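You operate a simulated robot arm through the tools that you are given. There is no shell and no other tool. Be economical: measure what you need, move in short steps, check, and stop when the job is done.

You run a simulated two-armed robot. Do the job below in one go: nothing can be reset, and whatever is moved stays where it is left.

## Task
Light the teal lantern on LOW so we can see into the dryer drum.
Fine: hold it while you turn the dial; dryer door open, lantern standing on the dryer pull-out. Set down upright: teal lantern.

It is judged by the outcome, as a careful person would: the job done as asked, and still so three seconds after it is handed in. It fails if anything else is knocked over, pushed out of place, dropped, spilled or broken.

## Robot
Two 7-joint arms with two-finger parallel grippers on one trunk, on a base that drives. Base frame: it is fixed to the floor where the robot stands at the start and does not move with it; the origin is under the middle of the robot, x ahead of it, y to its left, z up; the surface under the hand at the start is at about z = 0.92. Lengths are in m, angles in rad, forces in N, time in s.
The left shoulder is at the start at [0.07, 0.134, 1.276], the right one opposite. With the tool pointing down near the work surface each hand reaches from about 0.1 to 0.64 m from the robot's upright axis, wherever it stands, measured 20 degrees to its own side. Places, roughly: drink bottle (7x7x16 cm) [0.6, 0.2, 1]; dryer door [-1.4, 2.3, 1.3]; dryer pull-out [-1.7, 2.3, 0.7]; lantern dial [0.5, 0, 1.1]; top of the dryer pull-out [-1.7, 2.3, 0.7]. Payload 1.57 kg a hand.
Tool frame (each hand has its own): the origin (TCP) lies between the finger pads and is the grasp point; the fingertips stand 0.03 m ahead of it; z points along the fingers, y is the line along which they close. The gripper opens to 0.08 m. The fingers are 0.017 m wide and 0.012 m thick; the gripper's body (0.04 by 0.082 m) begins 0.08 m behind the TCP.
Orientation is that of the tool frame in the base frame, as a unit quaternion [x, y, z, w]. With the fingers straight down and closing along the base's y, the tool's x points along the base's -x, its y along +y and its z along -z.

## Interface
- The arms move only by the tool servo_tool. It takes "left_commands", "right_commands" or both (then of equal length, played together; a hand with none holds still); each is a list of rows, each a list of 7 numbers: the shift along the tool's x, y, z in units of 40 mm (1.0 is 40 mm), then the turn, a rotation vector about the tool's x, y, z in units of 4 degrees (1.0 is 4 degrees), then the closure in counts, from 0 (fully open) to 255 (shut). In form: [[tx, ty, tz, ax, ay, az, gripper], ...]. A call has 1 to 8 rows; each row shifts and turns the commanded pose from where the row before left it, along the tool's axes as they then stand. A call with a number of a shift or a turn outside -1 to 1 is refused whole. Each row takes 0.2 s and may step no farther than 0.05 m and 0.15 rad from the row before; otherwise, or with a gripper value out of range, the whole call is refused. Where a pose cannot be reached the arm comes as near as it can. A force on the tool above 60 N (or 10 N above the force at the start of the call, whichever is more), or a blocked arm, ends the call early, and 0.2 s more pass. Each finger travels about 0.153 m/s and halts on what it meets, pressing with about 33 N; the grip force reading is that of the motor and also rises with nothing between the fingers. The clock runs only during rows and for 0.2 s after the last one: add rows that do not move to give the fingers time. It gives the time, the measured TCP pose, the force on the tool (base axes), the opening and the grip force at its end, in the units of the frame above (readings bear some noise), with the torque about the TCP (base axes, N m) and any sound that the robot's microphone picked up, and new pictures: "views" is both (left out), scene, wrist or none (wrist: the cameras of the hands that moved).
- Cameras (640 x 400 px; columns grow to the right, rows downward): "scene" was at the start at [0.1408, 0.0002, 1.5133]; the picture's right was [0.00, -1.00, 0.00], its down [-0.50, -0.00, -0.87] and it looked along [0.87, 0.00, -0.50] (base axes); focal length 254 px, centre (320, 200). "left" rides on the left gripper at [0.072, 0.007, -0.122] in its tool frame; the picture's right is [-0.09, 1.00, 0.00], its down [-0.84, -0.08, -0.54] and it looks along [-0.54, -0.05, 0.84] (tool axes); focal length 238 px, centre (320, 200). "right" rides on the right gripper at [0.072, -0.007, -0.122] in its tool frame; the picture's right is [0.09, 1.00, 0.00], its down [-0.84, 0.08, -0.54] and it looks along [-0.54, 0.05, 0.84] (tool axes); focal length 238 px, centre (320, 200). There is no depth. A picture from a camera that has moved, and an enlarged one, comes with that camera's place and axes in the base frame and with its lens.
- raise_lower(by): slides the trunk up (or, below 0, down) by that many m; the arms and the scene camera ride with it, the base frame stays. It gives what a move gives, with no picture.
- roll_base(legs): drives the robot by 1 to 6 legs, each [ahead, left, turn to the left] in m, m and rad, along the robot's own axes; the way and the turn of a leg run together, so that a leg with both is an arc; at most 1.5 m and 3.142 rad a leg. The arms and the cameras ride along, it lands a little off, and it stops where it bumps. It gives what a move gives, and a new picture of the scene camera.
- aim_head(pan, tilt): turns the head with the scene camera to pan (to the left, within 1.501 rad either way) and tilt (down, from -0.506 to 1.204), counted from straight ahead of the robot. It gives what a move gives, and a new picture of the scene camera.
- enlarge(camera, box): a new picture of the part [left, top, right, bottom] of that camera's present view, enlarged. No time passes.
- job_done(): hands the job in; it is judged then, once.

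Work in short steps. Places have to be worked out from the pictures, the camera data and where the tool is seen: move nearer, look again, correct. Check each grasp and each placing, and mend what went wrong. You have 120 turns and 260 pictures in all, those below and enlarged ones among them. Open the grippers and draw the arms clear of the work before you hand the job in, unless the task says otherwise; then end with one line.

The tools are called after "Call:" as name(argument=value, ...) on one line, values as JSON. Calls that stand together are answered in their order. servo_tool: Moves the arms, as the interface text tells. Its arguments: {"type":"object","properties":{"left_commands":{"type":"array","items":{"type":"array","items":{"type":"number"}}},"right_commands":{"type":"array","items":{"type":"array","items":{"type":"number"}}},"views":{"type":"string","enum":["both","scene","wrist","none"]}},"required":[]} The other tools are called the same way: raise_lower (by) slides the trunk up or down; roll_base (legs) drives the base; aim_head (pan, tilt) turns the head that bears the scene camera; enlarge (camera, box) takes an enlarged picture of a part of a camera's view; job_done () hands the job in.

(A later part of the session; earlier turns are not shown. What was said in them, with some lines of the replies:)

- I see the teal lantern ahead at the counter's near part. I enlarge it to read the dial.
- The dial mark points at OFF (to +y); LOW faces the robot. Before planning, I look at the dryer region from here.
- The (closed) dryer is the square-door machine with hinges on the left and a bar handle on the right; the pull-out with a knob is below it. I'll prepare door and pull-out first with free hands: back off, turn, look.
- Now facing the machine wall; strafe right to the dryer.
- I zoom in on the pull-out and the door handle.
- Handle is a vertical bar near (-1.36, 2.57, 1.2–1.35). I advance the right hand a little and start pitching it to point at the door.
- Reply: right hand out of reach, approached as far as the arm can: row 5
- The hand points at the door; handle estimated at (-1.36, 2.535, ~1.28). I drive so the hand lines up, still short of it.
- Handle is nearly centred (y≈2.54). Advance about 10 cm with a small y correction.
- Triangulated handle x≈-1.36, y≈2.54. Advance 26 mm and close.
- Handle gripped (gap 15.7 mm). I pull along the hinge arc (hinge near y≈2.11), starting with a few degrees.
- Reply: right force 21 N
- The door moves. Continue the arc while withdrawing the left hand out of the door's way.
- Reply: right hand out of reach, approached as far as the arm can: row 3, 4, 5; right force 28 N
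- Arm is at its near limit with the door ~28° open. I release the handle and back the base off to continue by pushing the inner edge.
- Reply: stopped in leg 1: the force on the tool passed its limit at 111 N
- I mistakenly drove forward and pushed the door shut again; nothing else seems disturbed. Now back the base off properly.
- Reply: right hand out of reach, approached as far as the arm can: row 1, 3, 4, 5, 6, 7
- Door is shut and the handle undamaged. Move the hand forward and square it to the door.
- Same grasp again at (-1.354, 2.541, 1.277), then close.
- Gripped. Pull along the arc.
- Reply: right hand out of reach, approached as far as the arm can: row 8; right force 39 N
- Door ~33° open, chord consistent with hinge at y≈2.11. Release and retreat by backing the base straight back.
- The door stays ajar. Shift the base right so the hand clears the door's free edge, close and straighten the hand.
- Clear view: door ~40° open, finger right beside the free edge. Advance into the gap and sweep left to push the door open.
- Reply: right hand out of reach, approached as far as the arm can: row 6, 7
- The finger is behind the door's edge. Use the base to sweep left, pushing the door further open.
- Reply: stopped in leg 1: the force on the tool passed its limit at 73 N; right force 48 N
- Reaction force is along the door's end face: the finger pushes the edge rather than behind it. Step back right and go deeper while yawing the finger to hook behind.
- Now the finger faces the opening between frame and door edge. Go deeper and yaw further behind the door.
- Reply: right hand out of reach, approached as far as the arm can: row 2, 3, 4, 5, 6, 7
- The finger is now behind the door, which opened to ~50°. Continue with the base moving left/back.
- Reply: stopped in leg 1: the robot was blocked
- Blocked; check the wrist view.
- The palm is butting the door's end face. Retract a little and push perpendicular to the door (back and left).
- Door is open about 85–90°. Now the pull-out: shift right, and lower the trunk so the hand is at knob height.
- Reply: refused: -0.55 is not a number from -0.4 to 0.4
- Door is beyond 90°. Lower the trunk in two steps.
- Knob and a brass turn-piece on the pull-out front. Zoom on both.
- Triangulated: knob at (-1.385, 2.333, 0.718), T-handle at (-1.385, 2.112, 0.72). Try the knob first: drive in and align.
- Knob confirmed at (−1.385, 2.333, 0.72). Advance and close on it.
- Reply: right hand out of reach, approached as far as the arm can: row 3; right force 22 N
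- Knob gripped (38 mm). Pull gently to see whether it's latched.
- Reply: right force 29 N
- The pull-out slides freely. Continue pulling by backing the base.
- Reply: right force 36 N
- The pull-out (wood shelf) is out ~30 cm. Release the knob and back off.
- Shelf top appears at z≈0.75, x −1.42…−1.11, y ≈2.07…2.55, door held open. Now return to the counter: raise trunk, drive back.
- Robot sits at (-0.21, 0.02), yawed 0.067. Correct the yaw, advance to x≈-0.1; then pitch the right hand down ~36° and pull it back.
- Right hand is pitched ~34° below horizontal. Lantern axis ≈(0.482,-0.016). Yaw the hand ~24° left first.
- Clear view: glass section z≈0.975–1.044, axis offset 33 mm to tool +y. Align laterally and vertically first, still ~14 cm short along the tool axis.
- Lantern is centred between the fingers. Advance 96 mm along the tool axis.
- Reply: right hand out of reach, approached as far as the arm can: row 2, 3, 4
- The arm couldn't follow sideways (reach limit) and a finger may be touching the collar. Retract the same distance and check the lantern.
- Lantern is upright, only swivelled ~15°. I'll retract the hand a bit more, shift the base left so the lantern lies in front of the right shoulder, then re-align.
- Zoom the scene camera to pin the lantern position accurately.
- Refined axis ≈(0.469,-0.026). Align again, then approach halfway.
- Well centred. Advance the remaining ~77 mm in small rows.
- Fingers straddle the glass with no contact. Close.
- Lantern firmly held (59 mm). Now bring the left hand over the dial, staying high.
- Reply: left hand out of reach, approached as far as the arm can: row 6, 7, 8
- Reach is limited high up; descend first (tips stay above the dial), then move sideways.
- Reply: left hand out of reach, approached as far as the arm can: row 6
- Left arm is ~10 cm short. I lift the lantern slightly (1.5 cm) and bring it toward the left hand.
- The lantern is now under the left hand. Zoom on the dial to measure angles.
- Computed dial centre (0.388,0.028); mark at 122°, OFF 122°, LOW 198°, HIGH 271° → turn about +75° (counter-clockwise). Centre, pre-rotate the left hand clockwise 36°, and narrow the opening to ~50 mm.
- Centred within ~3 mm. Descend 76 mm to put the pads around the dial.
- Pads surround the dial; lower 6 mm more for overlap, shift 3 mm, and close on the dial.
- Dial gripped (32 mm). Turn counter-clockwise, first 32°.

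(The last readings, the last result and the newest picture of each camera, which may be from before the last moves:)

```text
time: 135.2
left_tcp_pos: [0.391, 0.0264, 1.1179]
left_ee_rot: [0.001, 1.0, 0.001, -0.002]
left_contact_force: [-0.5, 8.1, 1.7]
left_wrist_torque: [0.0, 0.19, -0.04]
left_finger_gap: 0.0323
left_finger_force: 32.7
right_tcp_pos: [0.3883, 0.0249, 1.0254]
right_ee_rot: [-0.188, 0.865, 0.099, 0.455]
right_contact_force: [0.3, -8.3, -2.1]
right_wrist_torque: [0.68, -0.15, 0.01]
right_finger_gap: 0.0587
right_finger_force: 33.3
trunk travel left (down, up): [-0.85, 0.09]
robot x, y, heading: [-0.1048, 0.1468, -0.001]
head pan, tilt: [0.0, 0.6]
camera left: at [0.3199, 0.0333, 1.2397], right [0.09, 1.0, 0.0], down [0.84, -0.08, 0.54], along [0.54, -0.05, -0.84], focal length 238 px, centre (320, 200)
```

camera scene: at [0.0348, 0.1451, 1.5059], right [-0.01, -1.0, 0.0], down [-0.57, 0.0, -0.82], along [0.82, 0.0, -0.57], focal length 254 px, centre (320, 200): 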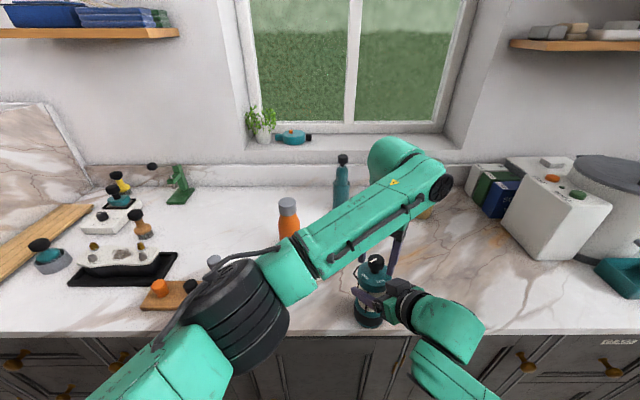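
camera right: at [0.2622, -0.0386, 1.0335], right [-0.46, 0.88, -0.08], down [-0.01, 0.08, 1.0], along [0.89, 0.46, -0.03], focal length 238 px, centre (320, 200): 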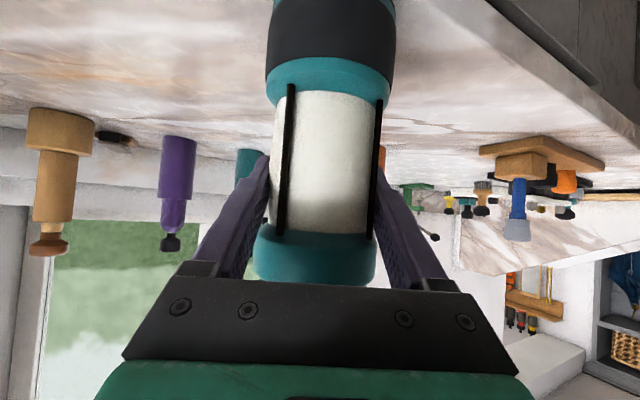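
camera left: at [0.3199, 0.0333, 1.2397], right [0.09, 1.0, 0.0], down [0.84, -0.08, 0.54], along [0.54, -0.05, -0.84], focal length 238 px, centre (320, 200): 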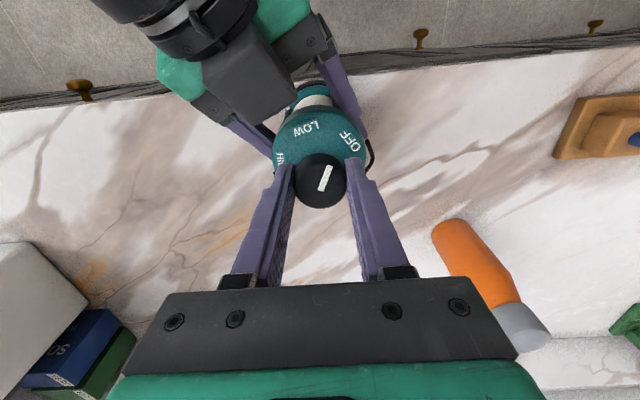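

The dial turns and the lantern stays put. Continue the remaining ~43°.

Call:
servo_tool(left_commands=[[0, 0, 0, 0, 0, -1, 255], [0, 0, 0, 0, 0, -1, 255], [0, 0, 0, 0, 0, -1, 255], [0, 0, 0, 0, 0, -1, 255], [0, 0, 0, 0, 0, -1, 255], [0, 0, 0, 0, 0, -1, 255], [0, 0, 0, 0, 0, -1, 255], [0, 0, 0, 0, 0, -1, 255]], views="none")

Call:
servo_tool(left_commands=[[0, 0, 0, 0, 0, -1, 255], [0, 0, 0, 0, 0, -1, 255], [0, 0, 0, 0, 0, -0.7, 255], [0, 0, 0, 0, 0, 0, 255]], views="both")

Call:
enlarge(camera="left", box=[240, 70, 400, 210])

```text
time: 137.0
left_tcp_pos: [0.3919, 0.0277, 1.1168]
left_ee_rot: [-0.274, 0.962, 0.001, -0.003]
left_contact_force: [-8.0, -0.2, 1.0]
left_wrist_torque: [0.23, 0.41, 0.03]
left_finger_gap: 0.0318
left_finger_force: 32.7
right_tcp_pos: [0.3879, 0.0248, 1.0253]
right_ee_rot: [-0.188, 0.865, 0.1, 0.455]
right_contact_force: [7.0, -0.8, -0.5]
right_wrist_torque: [-0.19, 0.25, -0.01]
right_finger_gap: 0.0587
right_finger_force: 32.7
trunk travel left (down, up): [-0.85, 0.09]
robot x, y, heading: [-0.104, 0.1444, -0.004]
head pan, tilt: [0.0, 0.6]
```

```text
time: 138.0
left_tcp_pos: [0.3921, 0.028, 1.1167]
left_ee_rot: [-0.363, 0.932, 0.002, -0.001]
left_contact_force: [-6.1, -2.3, -0.1]
left_wrist_torque: [-0.01, 0.3, -0.04]
left_finger_gap: 0.0322
left_finger_force: 33.1
right_tcp_pos: [0.3876, 0.0273, 1.0265]
right_ee_rot: [-0.189, 0.865, 0.1, 0.455]
right_contact_force: [5.9, 3.1, 0.6]
right_wrist_torque: [-0.32, 0.2, 0.04]
right_finger_gap: 0.0585
right_finger_force: 33.1
trunk travel left (down, up): [-0.85, 0.09]
robot x, y, heading: [-0.1039, 0.1474, -0.006]
head pan, tilt: [0.0, 0.6]
camera scene: at [0.0344, 0.1451, 1.5059], right [-0.01, -1.0, 0.0], down [-0.57, 0.0, -0.82], along [0.82, 0.0, -0.57], focal length 254 px, centre (320, 200)
camera left: at [0.3347, -0.0172, 1.2398], right [-0.61, 0.8, 0.0], down [0.67, 0.51, 0.54], along [0.43, 0.33, -0.84], focal length 238 px, centre (320, 200)
```

scene: 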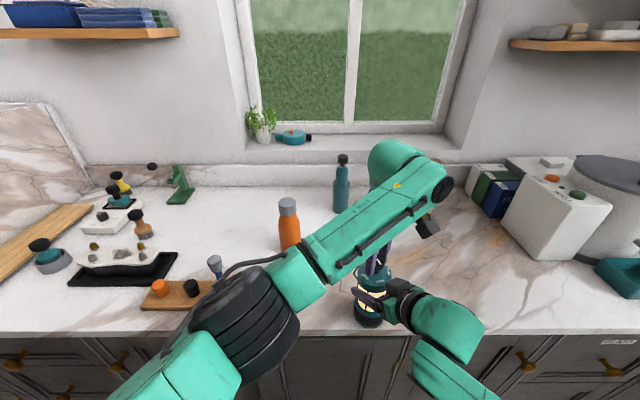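
left: 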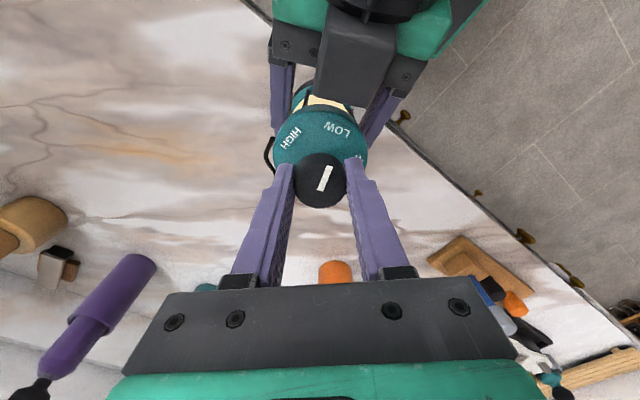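

```text
2.86 times, centred on (320, 140) of left
camera zoom: at [0.3347, -0.0172, 1.2398], right [-0.61, 0.8, 0.0], down [0.67, 0.51, 0.54], along [0.43, 0.33, -0.84], focal length 681 px, centre (320, 371)
```

zoom: 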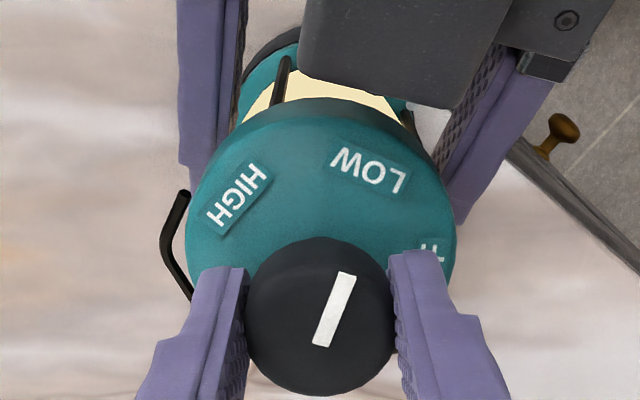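

The lamp glows warm and the mark points at LOW (within a few degrees). Release and lift the left hand to inspect.

Call:
servo_tool(left_commands=[[0, 0, 0, 0, 0, 0, 180], [0, 0, 0, 0, 0, 0, 96], [0, 0, 0, 0, 0, 0, 96], [0, 0, -0.7, 0, 0, 0, 96], [0, 0, -0.8, 0, 0, 0, 96], [0, 0, -0.8, 0, 0, 0, 96]], views="wrist")

Call:
enlarge(camera="left", box=[270, 75, 366, 165])

```text
time: 139.4
left_tcp_pos: [0.391, 0.0319, 1.2108]
left_ee_rot: [-0.365, 0.931, 0.001, 0.0]
left_contact_force: [0.0, 0.2, -0.2]
left_wrist_torque: [-0.01, 0.03, 0.02]
left_finger_gap: 0.05
left_finger_force: 0.0
left hand out of reach, approached as far as the arm can: row 6
right_tcp_pos: [0.3858, 0.025, 1.0259]
right_ee_rot: [-0.188, 0.865, 0.099, 0.455]
right_contact_force: [-0.3, -0.8, 1.5]
right_wrist_torque: [-0.04, 0.02, -0.04]
right_finger_gap: 0.0589
right_finger_force: 33.1
trunk travel left (down, up): [-0.85, 0.09]
robot x, y, heading: [-0.1076, 0.1452, -0.002]
head pan, tilt: [0.0, 0.6]
camera left: at [0.334, -0.0122, 1.3332], right [-0.61, 0.79, 0.0], down [0.67, 0.51, 0.54], along [0.43, 0.33, -0.84], focal length 238 px, centre (320, 200)
```

left: 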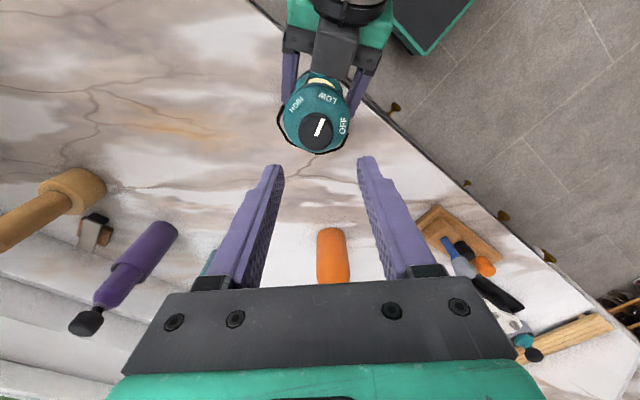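

```text
4.44 times, centred on (318, 120) of left
camera zoom: at [0.334, -0.0122, 1.3332], right [-0.61, 0.79, 0.0], down [0.67, 0.51, 0.54], along [0.43, 0.33, -0.84], focal length 1059 px, centre (329, 556)
```

zoom: 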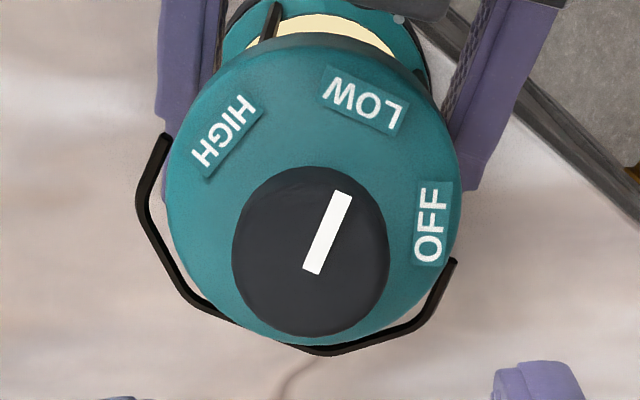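

Mark at 22.6°, LOW at ~23–26° in the same frame: set on LOW and lit. Retract the left hand and lift the lantern.

Call:
servo_tool(left_commands=[[0, 0.85, -0.4, 0, 0, 0, 0], [0, 0.85, -0.4, 0, 0, 0, 0], [0, 0.85, -0.4, 0, 0, 0, 0], [0, 0.85, -0.4, 0, 0, 0, 0], [0, 0.85, -0.4, 0, 0, 0, 0], [0, 0, 0, 0, 0, 0, 0], [0, 0, 0, 0, 0, 0, 0], [0, 0, 0, 0, 0, 0, 0]], right_commands=[[0, 0, 0, 0, 0, 0, 255], [0, 0, 0, 0, 0, 0, 255], [0, 0, 0, 0, 0, 0, 255], [0, 0, 0, 0, 0, 0, 255], [-0.5, 0, -0.35, 0, 0, 0, 255], [-0.5, 0, -0.35, 0, 0, 0, 255], [-0.5, 0, -0.35, 0, 0, 0, 255], [-0.5, 0, -0.35, 0, 0, 0, 255]], views="scene")

```text
time: 141.2
left_tcp_pos: [0.2761, 0.1588, 1.2913]
left_ee_rot: [-0.364, 0.931, 0.002, -0.001]
left_contact_force: [-1.0, 0.9, 0.1]
left_wrist_torque: [-0.03, -0.01, 0.02]
left_finger_gap: 0.0799
left_finger_force: 0.1
right_tcp_pos: [0.3863, 0.0271, 1.123]
right_ee_rot: [-0.189, 0.865, 0.1, 0.455]
right_contact_force: [0.2, -0.3, -3.2]
right_wrist_torque: [0.0, -0.02, -0.02]
right_finger_gap: 0.0584
right_finger_force: 32.2
trunk travel left (down, up): [-0.85, 0.09]
robot x, y, heading: [-0.1022, 0.1461, -0.005]
head pan, tilt: [0.0, 0.6]
camera scene: at [0.0337, 0.1461, 1.506], right [-0.01, -1.0, 0.0], down [-0.57, 0.0, -0.82], along [0.82, 0.0, -0.57], focal length 254 px, centre (320, 200)
```

scene: 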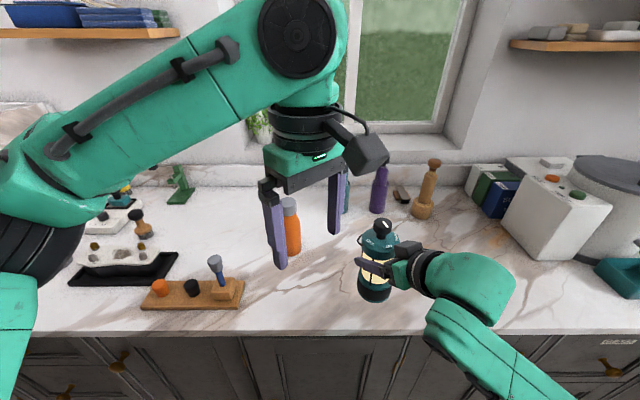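

Lantern lifted, lit. Drive back the same way, staying clear of the open dryer door.

Call:
roll_base(legs=[[-0.4, 0, 0], [0, 0.65, 0], [0, 0, 3.135], [-0.27, 0, 0]])

```text
time: 155.7
left_tcp_pos: [-0.6149, 0.7789, 1.2891]
left_ee_rot: [0.931, 0.364, 0.003, 0.002]
left_contact_force: [-0.4, 0.8, 0.3]
left_wrist_torque: [0.04, -0.01, -0.04]
left_finger_gap: 0.0802
left_finger_force: 0.0
right_tcp_pos: [-0.723, 0.9136, 1.1217]
right_ee_rot: [0.865, 0.188, -0.454, 0.099]
right_contact_force: [-1.4, 0.3, -3.1]
right_wrist_torque: [0.0, -0.01, -0.02]
right_finger_gap: 0.0582
right_finger_force: 33.3
trunk travel left (down, up): [-0.85, 0.09]
robot x, y, heading: [-0.2345, 0.7916, 3.135]
head pan, tilt: [0.0, 0.6]
camera scene: at [-0.3709, 0.792, 1.5056], right [0.01, 1.0, 0.0], down [0.57, 0.0, -0.82], along [-0.82, 0.0, -0.57], focal length 254 px, centre (320, 200)
```

scene: 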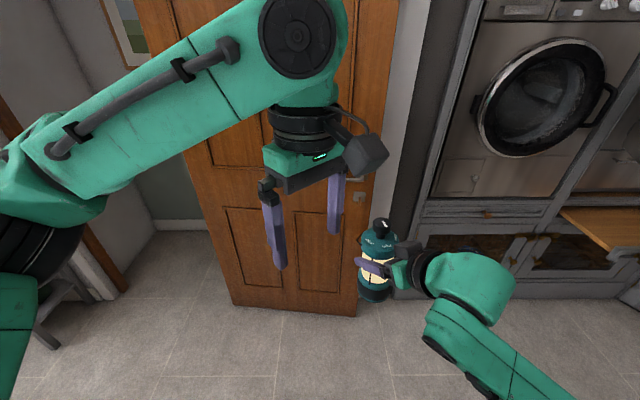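

Now fold the left hand back out of the way and strafe to the dryer.

Call:
servo_tool(left_commands=[[0, 0.9, 0, 0, 0, 0, 0], [0, 0.9, 0, 0, 0, 0, 0], [0, 0.9, 0, 0, 0, 0, 0], [0, 0.9, 0, 0, 0, 0, 0], [0, 0.9, 0, 0, 0, 0, 0], [0, 0.9, 0, 0, 0, 0, 0]], views="none")

Call:
roll_base(legs=[[0, -1.41, 0]])

```text
time: 157.1
left_tcp_pos: [-0.4618, 0.6178, 1.292]
left_ee_rot: [0.932, 0.363, 0.002, 0.001]
left_contact_force: [0.7, 0.5, 0.0]
left_wrist_torque: [-0.04, 0.03, 0.02]
left_finger_gap: 0.0802
left_finger_force: 0.0
right_tcp_pos: [-0.7192, 0.9111, 1.1236]
right_ee_rot: [0.864, 0.188, -0.456, 0.098]
right_contact_force: [0.7, 0.3, -2.5]
right_wrist_torque: [-0.02, -0.02, -0.01]
right_finger_gap: 0.0581
right_finger_force: 33.3
trunk travel left (down, up): [-0.85, 0.09]
robot x, y, heading: [-0.2326, 0.7894, 3.138]
head pan, tilt: [0.0, 0.6]
```

```text
time: 164.2
left_tcp_pos: [-0.4632, 2.0327, 1.292]
left_ee_rot: [0.929, 0.37, 0.003, 0.002]
left_contact_force: [-0.6, 0.0, -0.1]
left_wrist_torque: [0.02, 0.02, 0.02]
left_finger_gap: 0.0799
left_finger_force: 0.1
right_tcp_pos: [-0.7246, 2.3214, 1.1234]
right_ee_rot: [0.863, 0.194, -0.455, 0.102]
right_contact_force: [0.1, 0.0, -2.8]
right_wrist_torque: [-0.02, -0.02, -0.06]
right_finger_gap: 0.058
right_finger_force: 33.1
trunk travel left (down, up): [-0.85, 0.09]
robot x, y, heading: [-0.2302, 2.2059, -3.131]
head pan, tilt: [0.0, 0.6]
camera scene: at [-0.3692, 2.2063, 1.5059], right [-0.01, 1.0, 0.0], down [0.57, 0.0, -0.82], along [-0.82, -0.01, -0.57], focal length 254 px, centre (320, 200)
```

scene: 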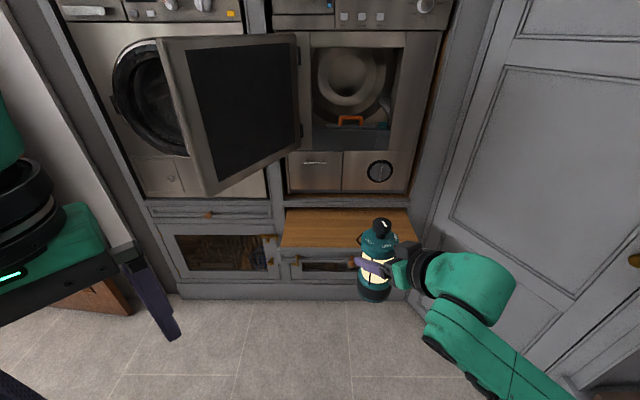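

Door and pull-out are still open. Zoom on the shelf to get its height.

Call:
enlarge(camera="scene", box=[260, 190, 440, 300])

```text
3.56 times, centred on (350, 245) of scene
camera zoom: at [-0.3692, 2.2063, 1.5059], right [-0.01, 1.0, 0.0], down [0.57, 0.0, -0.82], along [-0.82, -0.01, -0.57], focal length 903 px, centre (213, 40)
```

zoom: 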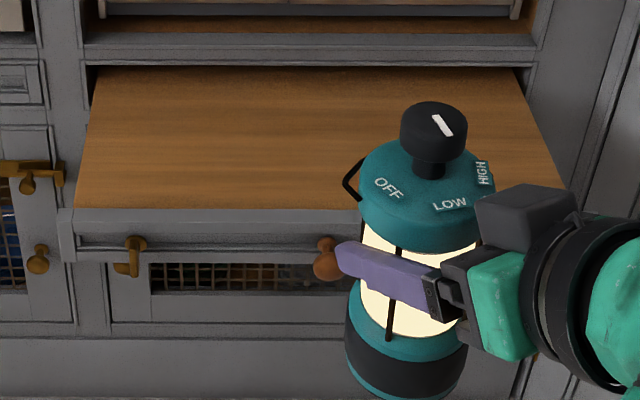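

Shelf top estimated z≈0.75. Lower the trunk 0.24 m here in free space, then extend the right arm forward (keeps the left arm away from the open door).

Call:
raise_lower(by=-0.24)

Call:
servo_tool(right_commands=[[-0.42, -0.34, 0.61, 0, 0, 0, 255], [-0.42, -0.34, 0.61, 0, 0, 0, 255], [-0.42, -0.34, 0.61, 0, 0, 0, 255], [-0.42, -0.34, 0.61, 0, 0, 0, 255]], views="scene")

```text
time: 166.7
left_tcp_pos: [-0.4643, 2.0332, 1.0532]
left_ee_rot: [0.929, 0.371, 0.002, 0.002]
left_contact_force: [0.7, -0.5, 0.1]
left_wrist_torque: [0.0, 0.01, 0.0]
left_finger_gap: 0.0799
left_finger_force: 0.1
right_tcp_pos: [-0.7247, 2.3221, 0.8827]
right_ee_rot: [0.864, 0.193, -0.454, 0.101]
right_contact_force: [-0.9, 0.0, -2.4]
right_wrist_torque: [0.01, -0.03, 0.0]
right_finger_gap: 0.0582
right_finger_force: 33.1
trunk travel left (down, up): [-0.61, 0.33]
robot x, y, heading: [-0.2292, 2.2086, -3.135]
head pan, tilt: [0.0, 0.6]
```

```text
time: 167.7
left_tcp_pos: [-0.4654, 2.0337, 1.0518]
left_ee_rot: [0.929, 0.369, 0.002, 0.002]
left_contact_force: [-0.7, 0.1, -0.7]
left_wrist_torque: [0.01, -0.01, 0.01]
left_finger_gap: 0.08
left_finger_force: 0.1
right_tcp_pos: [-0.8565, 2.3206, 0.8826]
right_ee_rot: [0.864, 0.193, -0.454, 0.102]
right_contact_force: [0.0, 0.7, -3.0]
right_wrist_torque: [0.0, -0.01, 0.03]
right_finger_gap: 0.058
right_finger_force: 33.2
trunk travel left (down, up): [-0.61, 0.33]
robot x, y, heading: [-0.2284, 2.2053, -3.132]
head pan, tilt: [0.0, 0.6]
camera scene: at [-0.3705, 2.2065, 1.2657], right [-0.01, 1.0, 0.0], down [0.57, 0.0, -0.82], along [-0.82, -0.01, -0.57], focal length 254 px, centre (320, 200)
```

scene: 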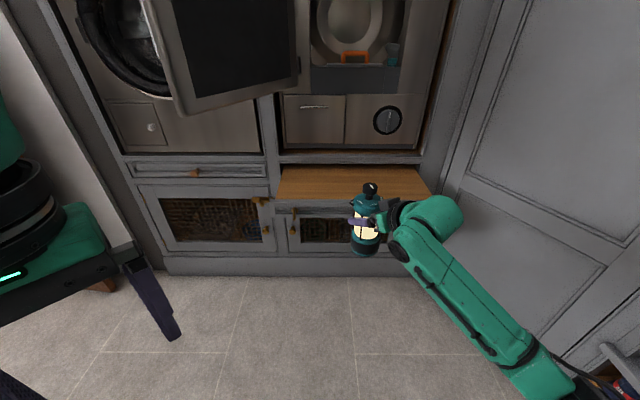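

Zoom again from this height to triangulate the shelf top.

Call:
enlarge(camera="scene", box=[260, 150, 440, 260])

```text
3.56 times, centred on (350, 205) of scene
camera zoom: at [-0.3705, 2.2065, 1.2657], right [-0.01, 1.0, 0.0], down [0.57, 0.0, -0.82], along [-0.82, -0.01, -0.57], focal length 903 px, centre (213, 182)
```

zoom: 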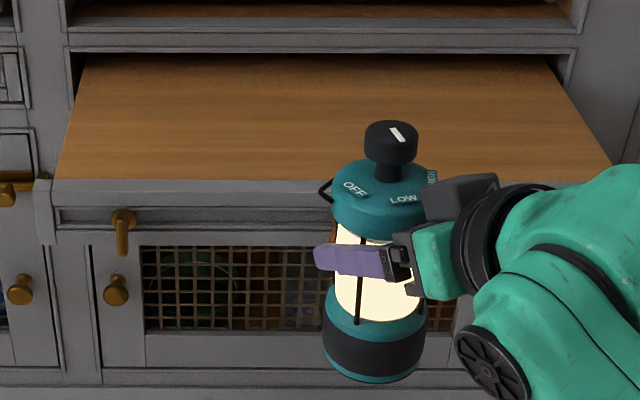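

Shelf top triangulates to z≈0.753, wood from x −1.12 to −1.41, y 2.05–2.6. Lantern bottom is at ≈0.79. Drive ahead 0.37 m over the shelf.

Call:
roll_base(legs=[[0.25, 0, 0], [0.12, 0, 0]])

Call:
enlarge(camera="scene", box=[240, 140, 480, 300])

```text
time: 170.3
left_tcp_pos: [-0.8331, 2.0303, 1.0528]
left_ee_rot: [0.929, 0.369, 0.002, 0.002]
left_contact_force: [0.2, 0.1, -0.7]
left_wrist_torque: [0.01, -0.01, 0.0]
left_finger_gap: 0.0798
left_finger_force: 0.0
right_tcp_pos: [-1.2237, 2.3159, 0.8827]
right_ee_rot: [0.863, 0.194, -0.454, 0.102]
right_contact_force: [0.1, -0.7, -3.5]
right_wrist_torque: [-0.02, 0.02, 0.03]
right_finger_gap: 0.0582
right_finger_force: 33.0
trunk travel left (down, up): [-0.61, 0.33]
robot x, y, heading: [-0.6008, 2.2029, -3.133]
head pan, tilt: [0.0, 0.6]
camera scene: at [-0.7383, 2.2039, 1.266], right [-0.01, 1.0, 0.0], down [0.57, 0.0, -0.82], along [-0.82, -0.01, -0.57], focal length 254 px, centre (320, 200)
```

scene: 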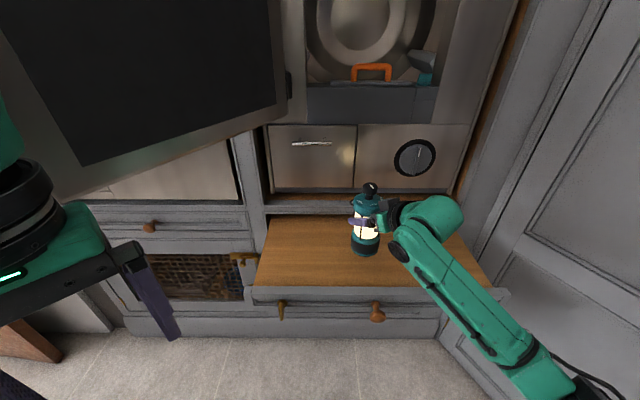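

```text
2.50 times, centred on (360, 220) of scene
camera zoom: at [-0.7383, 2.2039, 1.266], right [-0.01, 1.0, 0.0], down [0.57, 0.0, -0.82], along [-0.82, -0.01, -0.57], focal length 635 px, centre (220, 150)
```

zoom: 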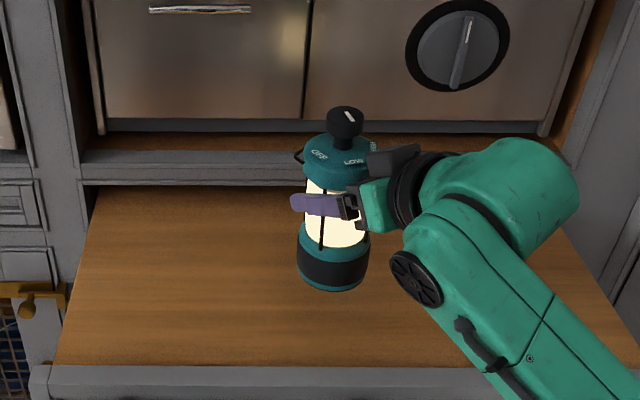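

Lantern hovers over the middle of the shelf. Lower 30 mm.

Call:
servo_tool(right_commands=[[0.31, 0, 0.21, 0, 0, 0, 255], [0.31, 0, 0.21, 0, 0, 0, 255], [0, 0, 0, 0, 0, 0, 255]], views="wrist")

```text
time: 171.1
left_tcp_pos: [-0.8334, 2.03, 1.051]
left_ee_rot: [0.929, 0.369, 0.001, 0.003]
left_contact_force: [-1.5, 0.5, 1.1]
left_wrist_torque: [0.01, 0.01, -0.05]
left_finger_gap: 0.0798
left_finger_force: 0.1
right_tcp_pos: [-1.2249, 2.3165, 0.8519]
right_ee_rot: [0.864, 0.194, -0.454, 0.102]
right_contact_force: [0.3, -0.6, -3.0]
right_wrist_torque: [0.0, -0.04, 0.02]
right_finger_gap: 0.0578
right_finger_force: 33.3
trunk travel left (down, up): [-0.61, 0.33]
robot x, y, heading: [-0.5985, 2.207, -3.133]
head pan, tilt: [0.0, 0.6]
camera right: at [-1.0996, 2.3846, 0.8596], right [0.47, -0.88, -0.08], down [0.01, -0.08, 1.0], along [-0.88, -0.47, -0.03], focal length 238 px, centre (320, 200)
```

right: 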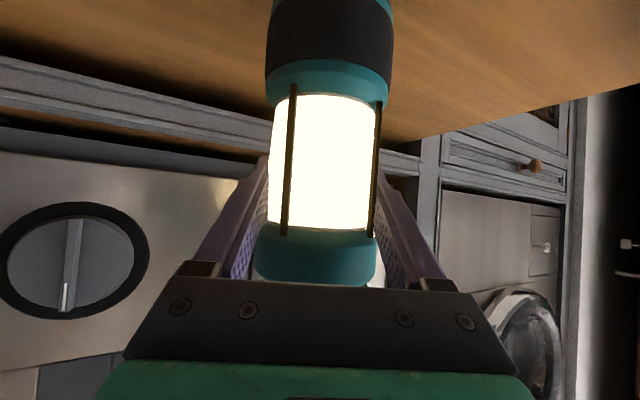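

No contact yet (force still the weight). Lower in 3 mm rows.

Call:
servo_tool(right_commands=[[0.062, 0, 0.043, 0, 0, 0, 255], [0.062, 0, 0.043, 0, 0, 0, 255]], views="none")

Call:
servo_tool(right_commands=[[0.062, 0, 0.043, 0, 0, 0, 255], [0, 0, 0, 0, 0, 0, 255]], views="none")

```text
time: 171.7
left_tcp_pos: [-0.8331, 2.0297, 1.0526]
left_ee_rot: [0.929, 0.37, 0.002, 0.002]
left_contact_force: [0.0, 0.2, 0.7]
left_wrist_torque: [0.01, -0.01, 0.0]
left_finger_gap: 0.0801
left_finger_force: 0.0
right_tcp_pos: [-1.2248, 2.3172, 0.8443]
right_ee_rot: [0.863, 0.194, -0.455, 0.103]
right_contact_force: [0.3, 0.2, -3.9]
right_wrist_torque: [-0.01, -0.02, -0.02]
right_finger_gap: 0.0579
right_finger_force: 32.8
trunk travel left (down, up): [-0.61, 0.33]
robot x, y, heading: [-0.6003, 2.2046, -3.134]
head pan, tilt: [0.0, 0.6]
```

```text
time: 172.3
left_tcp_pos: [-0.8327, 2.0304, 1.0523]
left_ee_rot: [0.929, 0.369, 0.002, 0.002]
left_contact_force: [-0.2, -0.7, 0.1]
left_wrist_torque: [0.04, 0.02, 0.01]
left_finger_gap: 0.0798
left_finger_force: 0.0
right_tcp_pos: [-1.2243, 2.3182, 0.843]
right_ee_rot: [0.864, 0.194, -0.454, 0.101]
right_contact_force: [-0.3, -0.5, -2.7]
right_wrist_torque: [0.03, -0.02, 0.0]
right_finger_gap: 0.0582
right_finger_force: 33.2
trunk travel left (down, up): [-0.61, 0.33]
robot x, y, heading: [-0.6014, 2.2018, -3.131]
head pan, tilt: [0.0, 0.6]
```

Still hanging freely; continue.

Call:
servo_tool(right_commands=[[0.062, 0, 0.043, 0, 0, 0, 255], [0, 0, 0, 0, 0, 0, 255]], views="none")

Call:
servo_tool(right_commands=[[0.062, 0, 0.043, 0, 0, 0, 255], [0, 0, 0, 0, 0, 0, 255]], views="wrist")

Call:
enlarge(camera="scene", box=[310, 170, 430, 270])

```text
time: 172.9
left_tcp_pos: [-0.8326, 2.0303, 1.0531]
left_ee_rot: [0.929, 0.37, 0.001, 0.002]
left_contact_force: [-0.2, -0.4, -0.1]
left_wrist_torque: [-0.01, 0.02, -0.01]
left_finger_gap: 0.0799
left_finger_force: 0.0
right_tcp_pos: [-1.2233, 2.3163, 0.8411]
right_ee_rot: [0.864, 0.194, -0.454, 0.102]
right_contact_force: [0.3, -0.2, -3.5]
right_wrist_torque: [0.02, -0.04, -0.03]
right_finger_gap: 0.0582
right_finger_force: 33.1
trunk travel left (down, up): [-0.61, 0.33]
robot x, y, heading: [-0.5983, 2.2054, -3.136]
head pan, tilt: [0.0, 0.6]
```

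```text
time: 173.5
left_tcp_pos: [-0.8331, 2.0301, 1.0519]
left_ee_rot: [0.929, 0.37, 0.002, 0.001]
left_contact_force: [0.3, -0.1, -0.7]
left_wrist_torque: [-0.01, 0.01, 0.01]
left_finger_gap: 0.0801
left_finger_force: 0.1
right_tcp_pos: [-1.2249, 2.3162, 0.8373]
right_ee_rot: [0.864, 0.193, -0.454, 0.101]
right_contact_force: [0.2, 0.0, -2.9]
right_wrist_torque: [-0.01, 0.0, -0.03]
right_finger_gap: 0.0577
right_finger_force: 32.6
trunk travel left (down, up): [-0.61, 0.33]
robot x, y, heading: [-0.6026, 2.2075, -3.135]
head pan, tilt: [0.0, 0.6]
camera right: at [-1.0994, 2.3844, 0.845], right [0.47, -0.88, -0.08], down [0.01, -0.08, 1.0], along [-0.88, -0.47, -0.03], focal length 238 px, centre (320, 200)
```

right: 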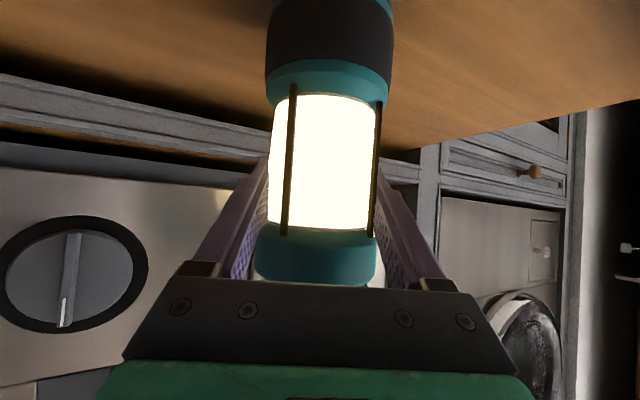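

```text
4.00 times, centred on (370, 220) of scene
camera zoom: at [-0.7388, 2.2039, 1.2659], right [-0.01, 1.0, 0.0], down [0.57, 0.0, -0.82], along [-0.82, -0.01, -0.57], focal length 1016 px, centre (120, 120)
```

zoom: 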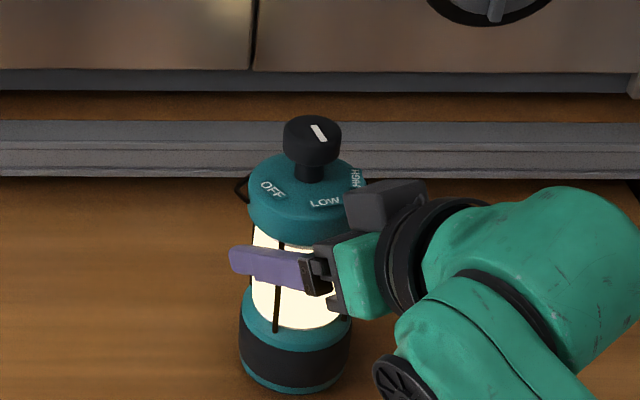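

Bottom ≈0.745 and still no contact; keep lowering slowly.

Call:
servo_tool(right_commands=[[0.05, 0, 0.035, 0, 0, 0, 255], [0, 0, 0, 0, 0, 0, 255]], views="none")

Call:
servo_tool(right_commands=[[0.05, 0, 0.035, 0, 0, 0, 255], [0, 0, 0, 0, 0, 0, 255]], views="none")

Call:
servo_tool(right_commands=[[0.05, 0, 0.035, 0, 0, 0, 255], [0, 0, 0, 0, 0, 0, 255]], views="none")

```text
time: 174.1
left_tcp_pos: [-0.8338, 2.0295, 1.0507]
left_ee_rot: [0.929, 0.37, 0.002, 0.002]
left_contact_force: [0.6, 0.3, 0.4]
left_wrist_torque: [0.0, 0.0, 0.02]
left_finger_gap: 0.08
left_finger_force: 0.1
right_tcp_pos: [-1.2231, 2.3171, 0.835]
right_ee_rot: [0.863, 0.193, -0.455, 0.102]
right_contact_force: [-1.2, -1.0, -2.6]
right_wrist_torque: [0.03, 0.02, 0.01]
right_finger_gap: 0.0576
right_finger_force: 32.8
trunk travel left (down, up): [-0.61, 0.33]
robot x, y, heading: [-0.601, 2.2032, -3.131]
head pan, tilt: [0.0, 0.6]
```

```text
time: 174.7
left_tcp_pos: [-0.8335, 2.0303, 1.0521]
left_ee_rot: [0.929, 0.37, 0.002, 0.001]
left_contact_force: [-0.6, 0.6, -0.4]
left_wrist_torque: [-0.03, 0.0, 0.01]
left_finger_gap: 0.0802
left_finger_force: 0.0
right_tcp_pos: [-1.2243, 2.3167, 0.8336]
right_ee_rot: [0.863, 0.194, -0.455, 0.102]
right_contact_force: [0.4, -0.1, -3.6]
right_wrist_torque: [-0.03, 0.0, 0.01]
right_finger_gap: 0.0578
right_finger_force: 32.9
trunk travel left (down, up): [-0.61, 0.33]
robot x, y, heading: [-0.6003, 2.2049, -3.132]
head pan, tilt: [0.0, 0.6]
```

```text
time: 175.3
left_tcp_pos: [-0.8324, 2.0307, 1.0524]
left_ee_rot: [0.929, 0.37, 0.001, 0.001]
left_contact_force: [0.9, -0.8, -0.1]
left_wrist_torque: [0.0, -0.01, 0.04]
left_finger_gap: 0.0803
left_finger_force: 0.1
right_tcp_pos: [-1.2236, 2.3173, 0.8301]
right_ee_rot: [0.862, 0.195, -0.456, 0.103]
right_contact_force: [-0.9, 0.5, 1.4]
right_wrist_torque: [-0.08, 0.2, -0.05]
right_finger_gap: 0.0581
right_finger_force: 32.5
trunk travel left (down, up): [-0.61, 0.33]
robot x, y, heading: [-0.602, 2.2064, -3.131]
head pan, tilt: [0.0, 0.6]
```

Contact felt (force rose to +1.4 N). Release gently.

Call:
servo_tool(right_commands=[[0, 0, 0, 0, 0, 0, 70], [0, 0, 0, 0, 0, 0, 60], [0, 0, 0, 0, 0, 0, 40], [0, 0, 0, 0, 0, 0, 0], [0, 0, 0, 0, 0, 0, 0], [0, 0, 0, 0, 0, 0, 0]], views="wrist")

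Call:
enlarge(camera="scene", box=[310, 170, 430, 270])

```text
time: 176.7
left_tcp_pos: [-0.833, 2.0293, 1.0536]
left_ee_rot: [0.929, 0.37, 0.001, 0.001]
left_contact_force: [-0.1, -0.1, 0.3]
left_wrist_torque: [0.02, 0.0, -0.01]
left_finger_gap: 0.0798
left_finger_force: 0.1
right_tcp_pos: [-1.2234, 2.3153, 0.831]
right_ee_rot: [0.863, 0.195, -0.454, 0.103]
right_contact_force: [-0.8, -0.5, -0.3]
right_wrist_torque: [0.0, 0.0, -0.03]
right_finger_gap: 0.08
right_finger_force: 0.1
trunk travel left (down, up): [-0.61, 0.33]
robot x, y, heading: [-0.599, 2.2066, -3.129]
head pan, tilt: [0.0, 0.6]
camera right: at [-1.0994, 2.384, 0.838], right [0.47, -0.88, -0.08], down [0.01, -0.08, 1.0], along [-0.88, -0.47, -0.03], focal length 238 px, centre (320, 200)
```

right: 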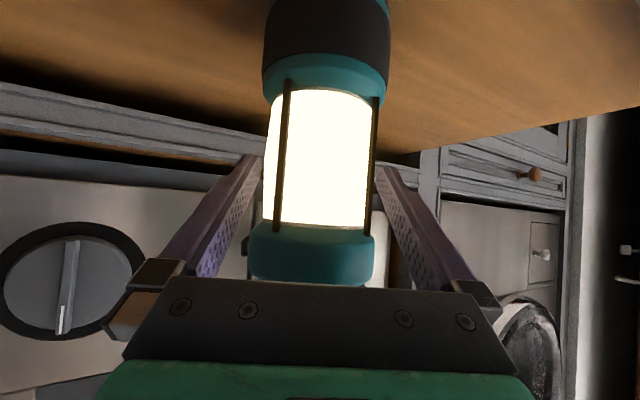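

```text
4.00 times, centred on (370, 220) of scene
camera zoom: at [-0.7382, 2.2038, 1.266], right [-0.01, 1.0, 0.0], down [0.57, 0.0, -0.82], along [-0.82, -0.01, -0.57], focal length 1016 px, centre (120, 120)
```

zoom: 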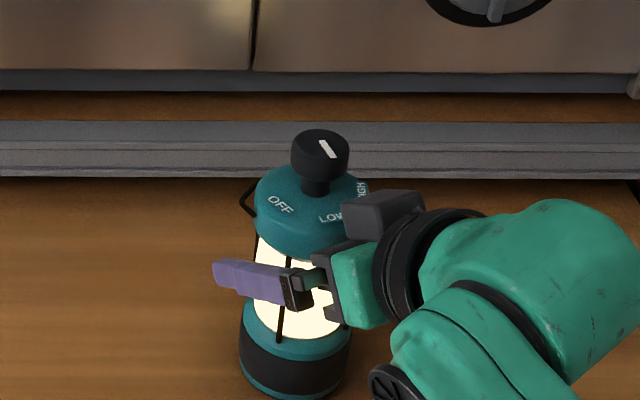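

Standing upright, released. Shift 3 mm to centre and retreat along the tool axis.

Call:
servo_tool(right_commands=[[0, 0.07, 0, 0, 0, 0, 0], [0, 0, -0.5, 0, 0, 0, 0], [0, 0, -0.6, 0, 0, 0, 0], [0, 0, -0.7, 0, 0, 0, 0], [0, 0, -0.8, 0, 0, 0, 0], [0, 0, -0.8, 0, 0, 0, 0]], views="both")

```text
time: 178.1
left_tcp_pos: [-0.8316, 2.0301, 1.0524]
left_ee_rot: [0.929, 0.37, 0.001, 0.002]
left_contact_force: [0.4, 0.3, 0.2]
left_wrist_torque: [-0.03, 0.03, -0.01]
left_finger_gap: 0.0802
left_finger_force: 0.0
right_tcp_pos: [-1.1201, 2.3609, 0.9065]
right_ee_rot: [0.864, 0.194, -0.454, 0.101]
right_contact_force: [0.4, -0.9, -0.6]
right_wrist_torque: [0.01, -0.01, 0.01]
right_finger_gap: 0.0799
right_finger_force: 0.0
trunk travel left (down, up): [-0.61, 0.33]
robot x, y, heading: [-0.5968, 2.2017, -3.135]
head pan, tilt: [0.0, 0.6]
camera scene: at [-0.7372, 2.2041, 1.2661], right [-0.01, 1.0, 0.0], down [0.56, 0.0, -0.83], along [-0.83, -0.01, -0.56], focal length 254 px, centre (320, 200)
camera right: at [-0.9959, 2.4291, 0.9148], right [0.47, -0.88, -0.08], down [0.01, -0.08, 1.0], along [-0.88, -0.47, -0.03], focal length 238 px, centre (320, 200)
```

scene: 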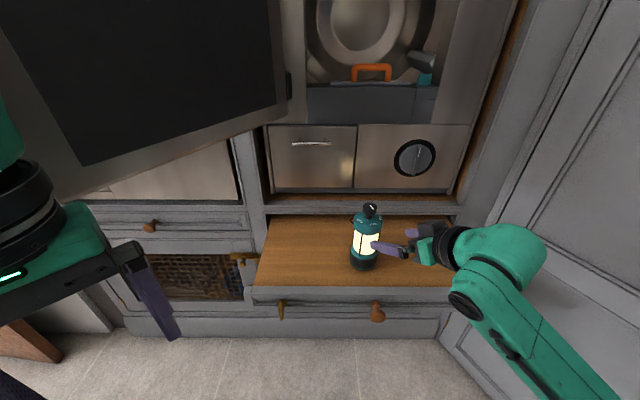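
right: 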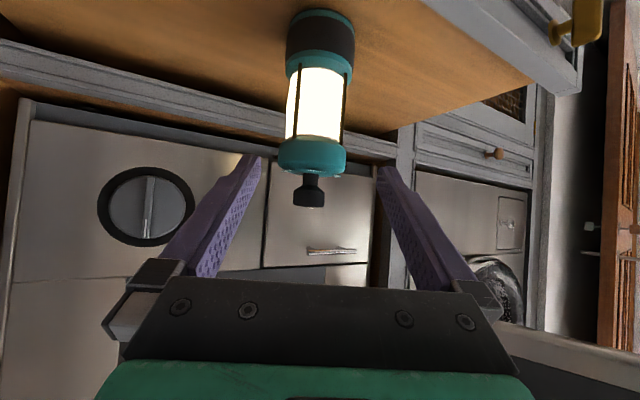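

Hand clear and lantern upright. Back the robot away and take a final look.

Call:
roll_base(legs=[[-0.3, 0, 0]])

Call:
enlarge(camera="scene", box=[270, 120, 420, 240])

```text
time: 180.2
left_tcp_pos: [-0.5311, 2.0325, 1.0523]
left_ee_rot: [0.929, 0.371, 0.002, 0.002]
left_contact_force: [0.4, -0.5, -0.6]
left_wrist_torque: [-0.02, -0.01, 0.0]
left_finger_gap: 0.08
left_finger_force: 0.2
right_tcp_pos: [-0.8215, 2.362, 0.9061]
right_ee_rot: [0.863, 0.196, -0.454, 0.103]
right_contact_force: [0.6, -0.4, -1.1]
right_wrist_torque: [-0.01, -0.01, -0.03]
right_finger_gap: 0.08
right_finger_force: 0.1
trunk travel left (down, up): [-0.61, 0.33]
robot x, y, heading: [-0.3007, 2.2072, -3.129]
head pan, tilt: [0.0, 0.6]
camera scene: at [-0.4371, 2.2062, 1.266], right [-0.01, 1.0, 0.0], down [0.56, 0.01, -0.83], along [-0.83, -0.01, -0.56], focal length 254 px, centre (320, 200)
```

scene: 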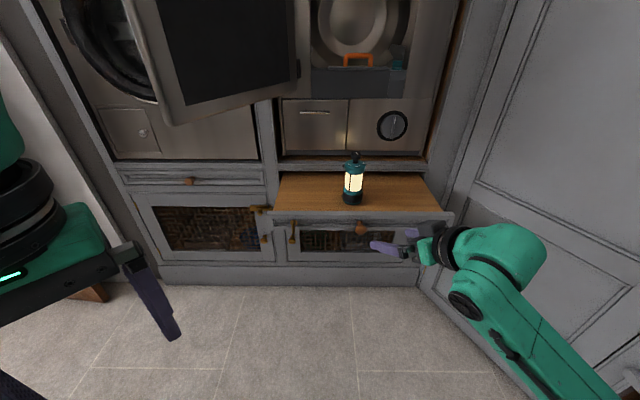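

```text
3.33 times, centred on (345, 180) of scene
camera zoom: at [-0.4371, 2.2062, 1.266], right [-0.01, 1.0, 0.0], down [0.56, 0.01, -0.83], along [-0.83, -0.01, -0.56], focal length 847 px, centre (237, 267)
```

zoom: 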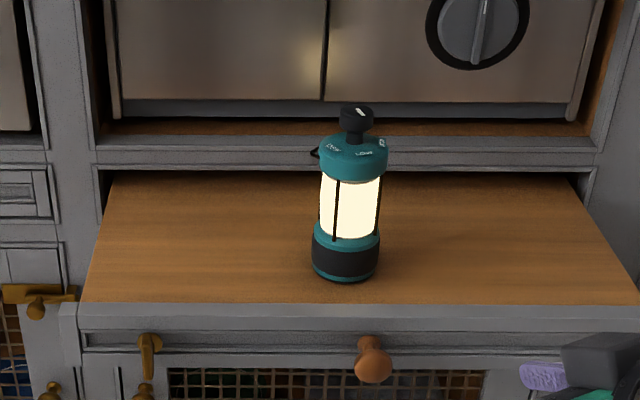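

The lantern stands upright and lit on the pull-out, its mark is on LOW, the door is open and both hands are clear. I hand the job in.

Call:
job_done()

```text
The job is handed in.
```

The teal lantern is lit on LOW and standing upright on the dryer pull-out. The dryer door is open and both hands are clear. On the way I pushed the dryer door shut once by driving the wrong way (the force on the hand reached 111 N) and brushed the lantern round by about 15°. I saw no damage from either.
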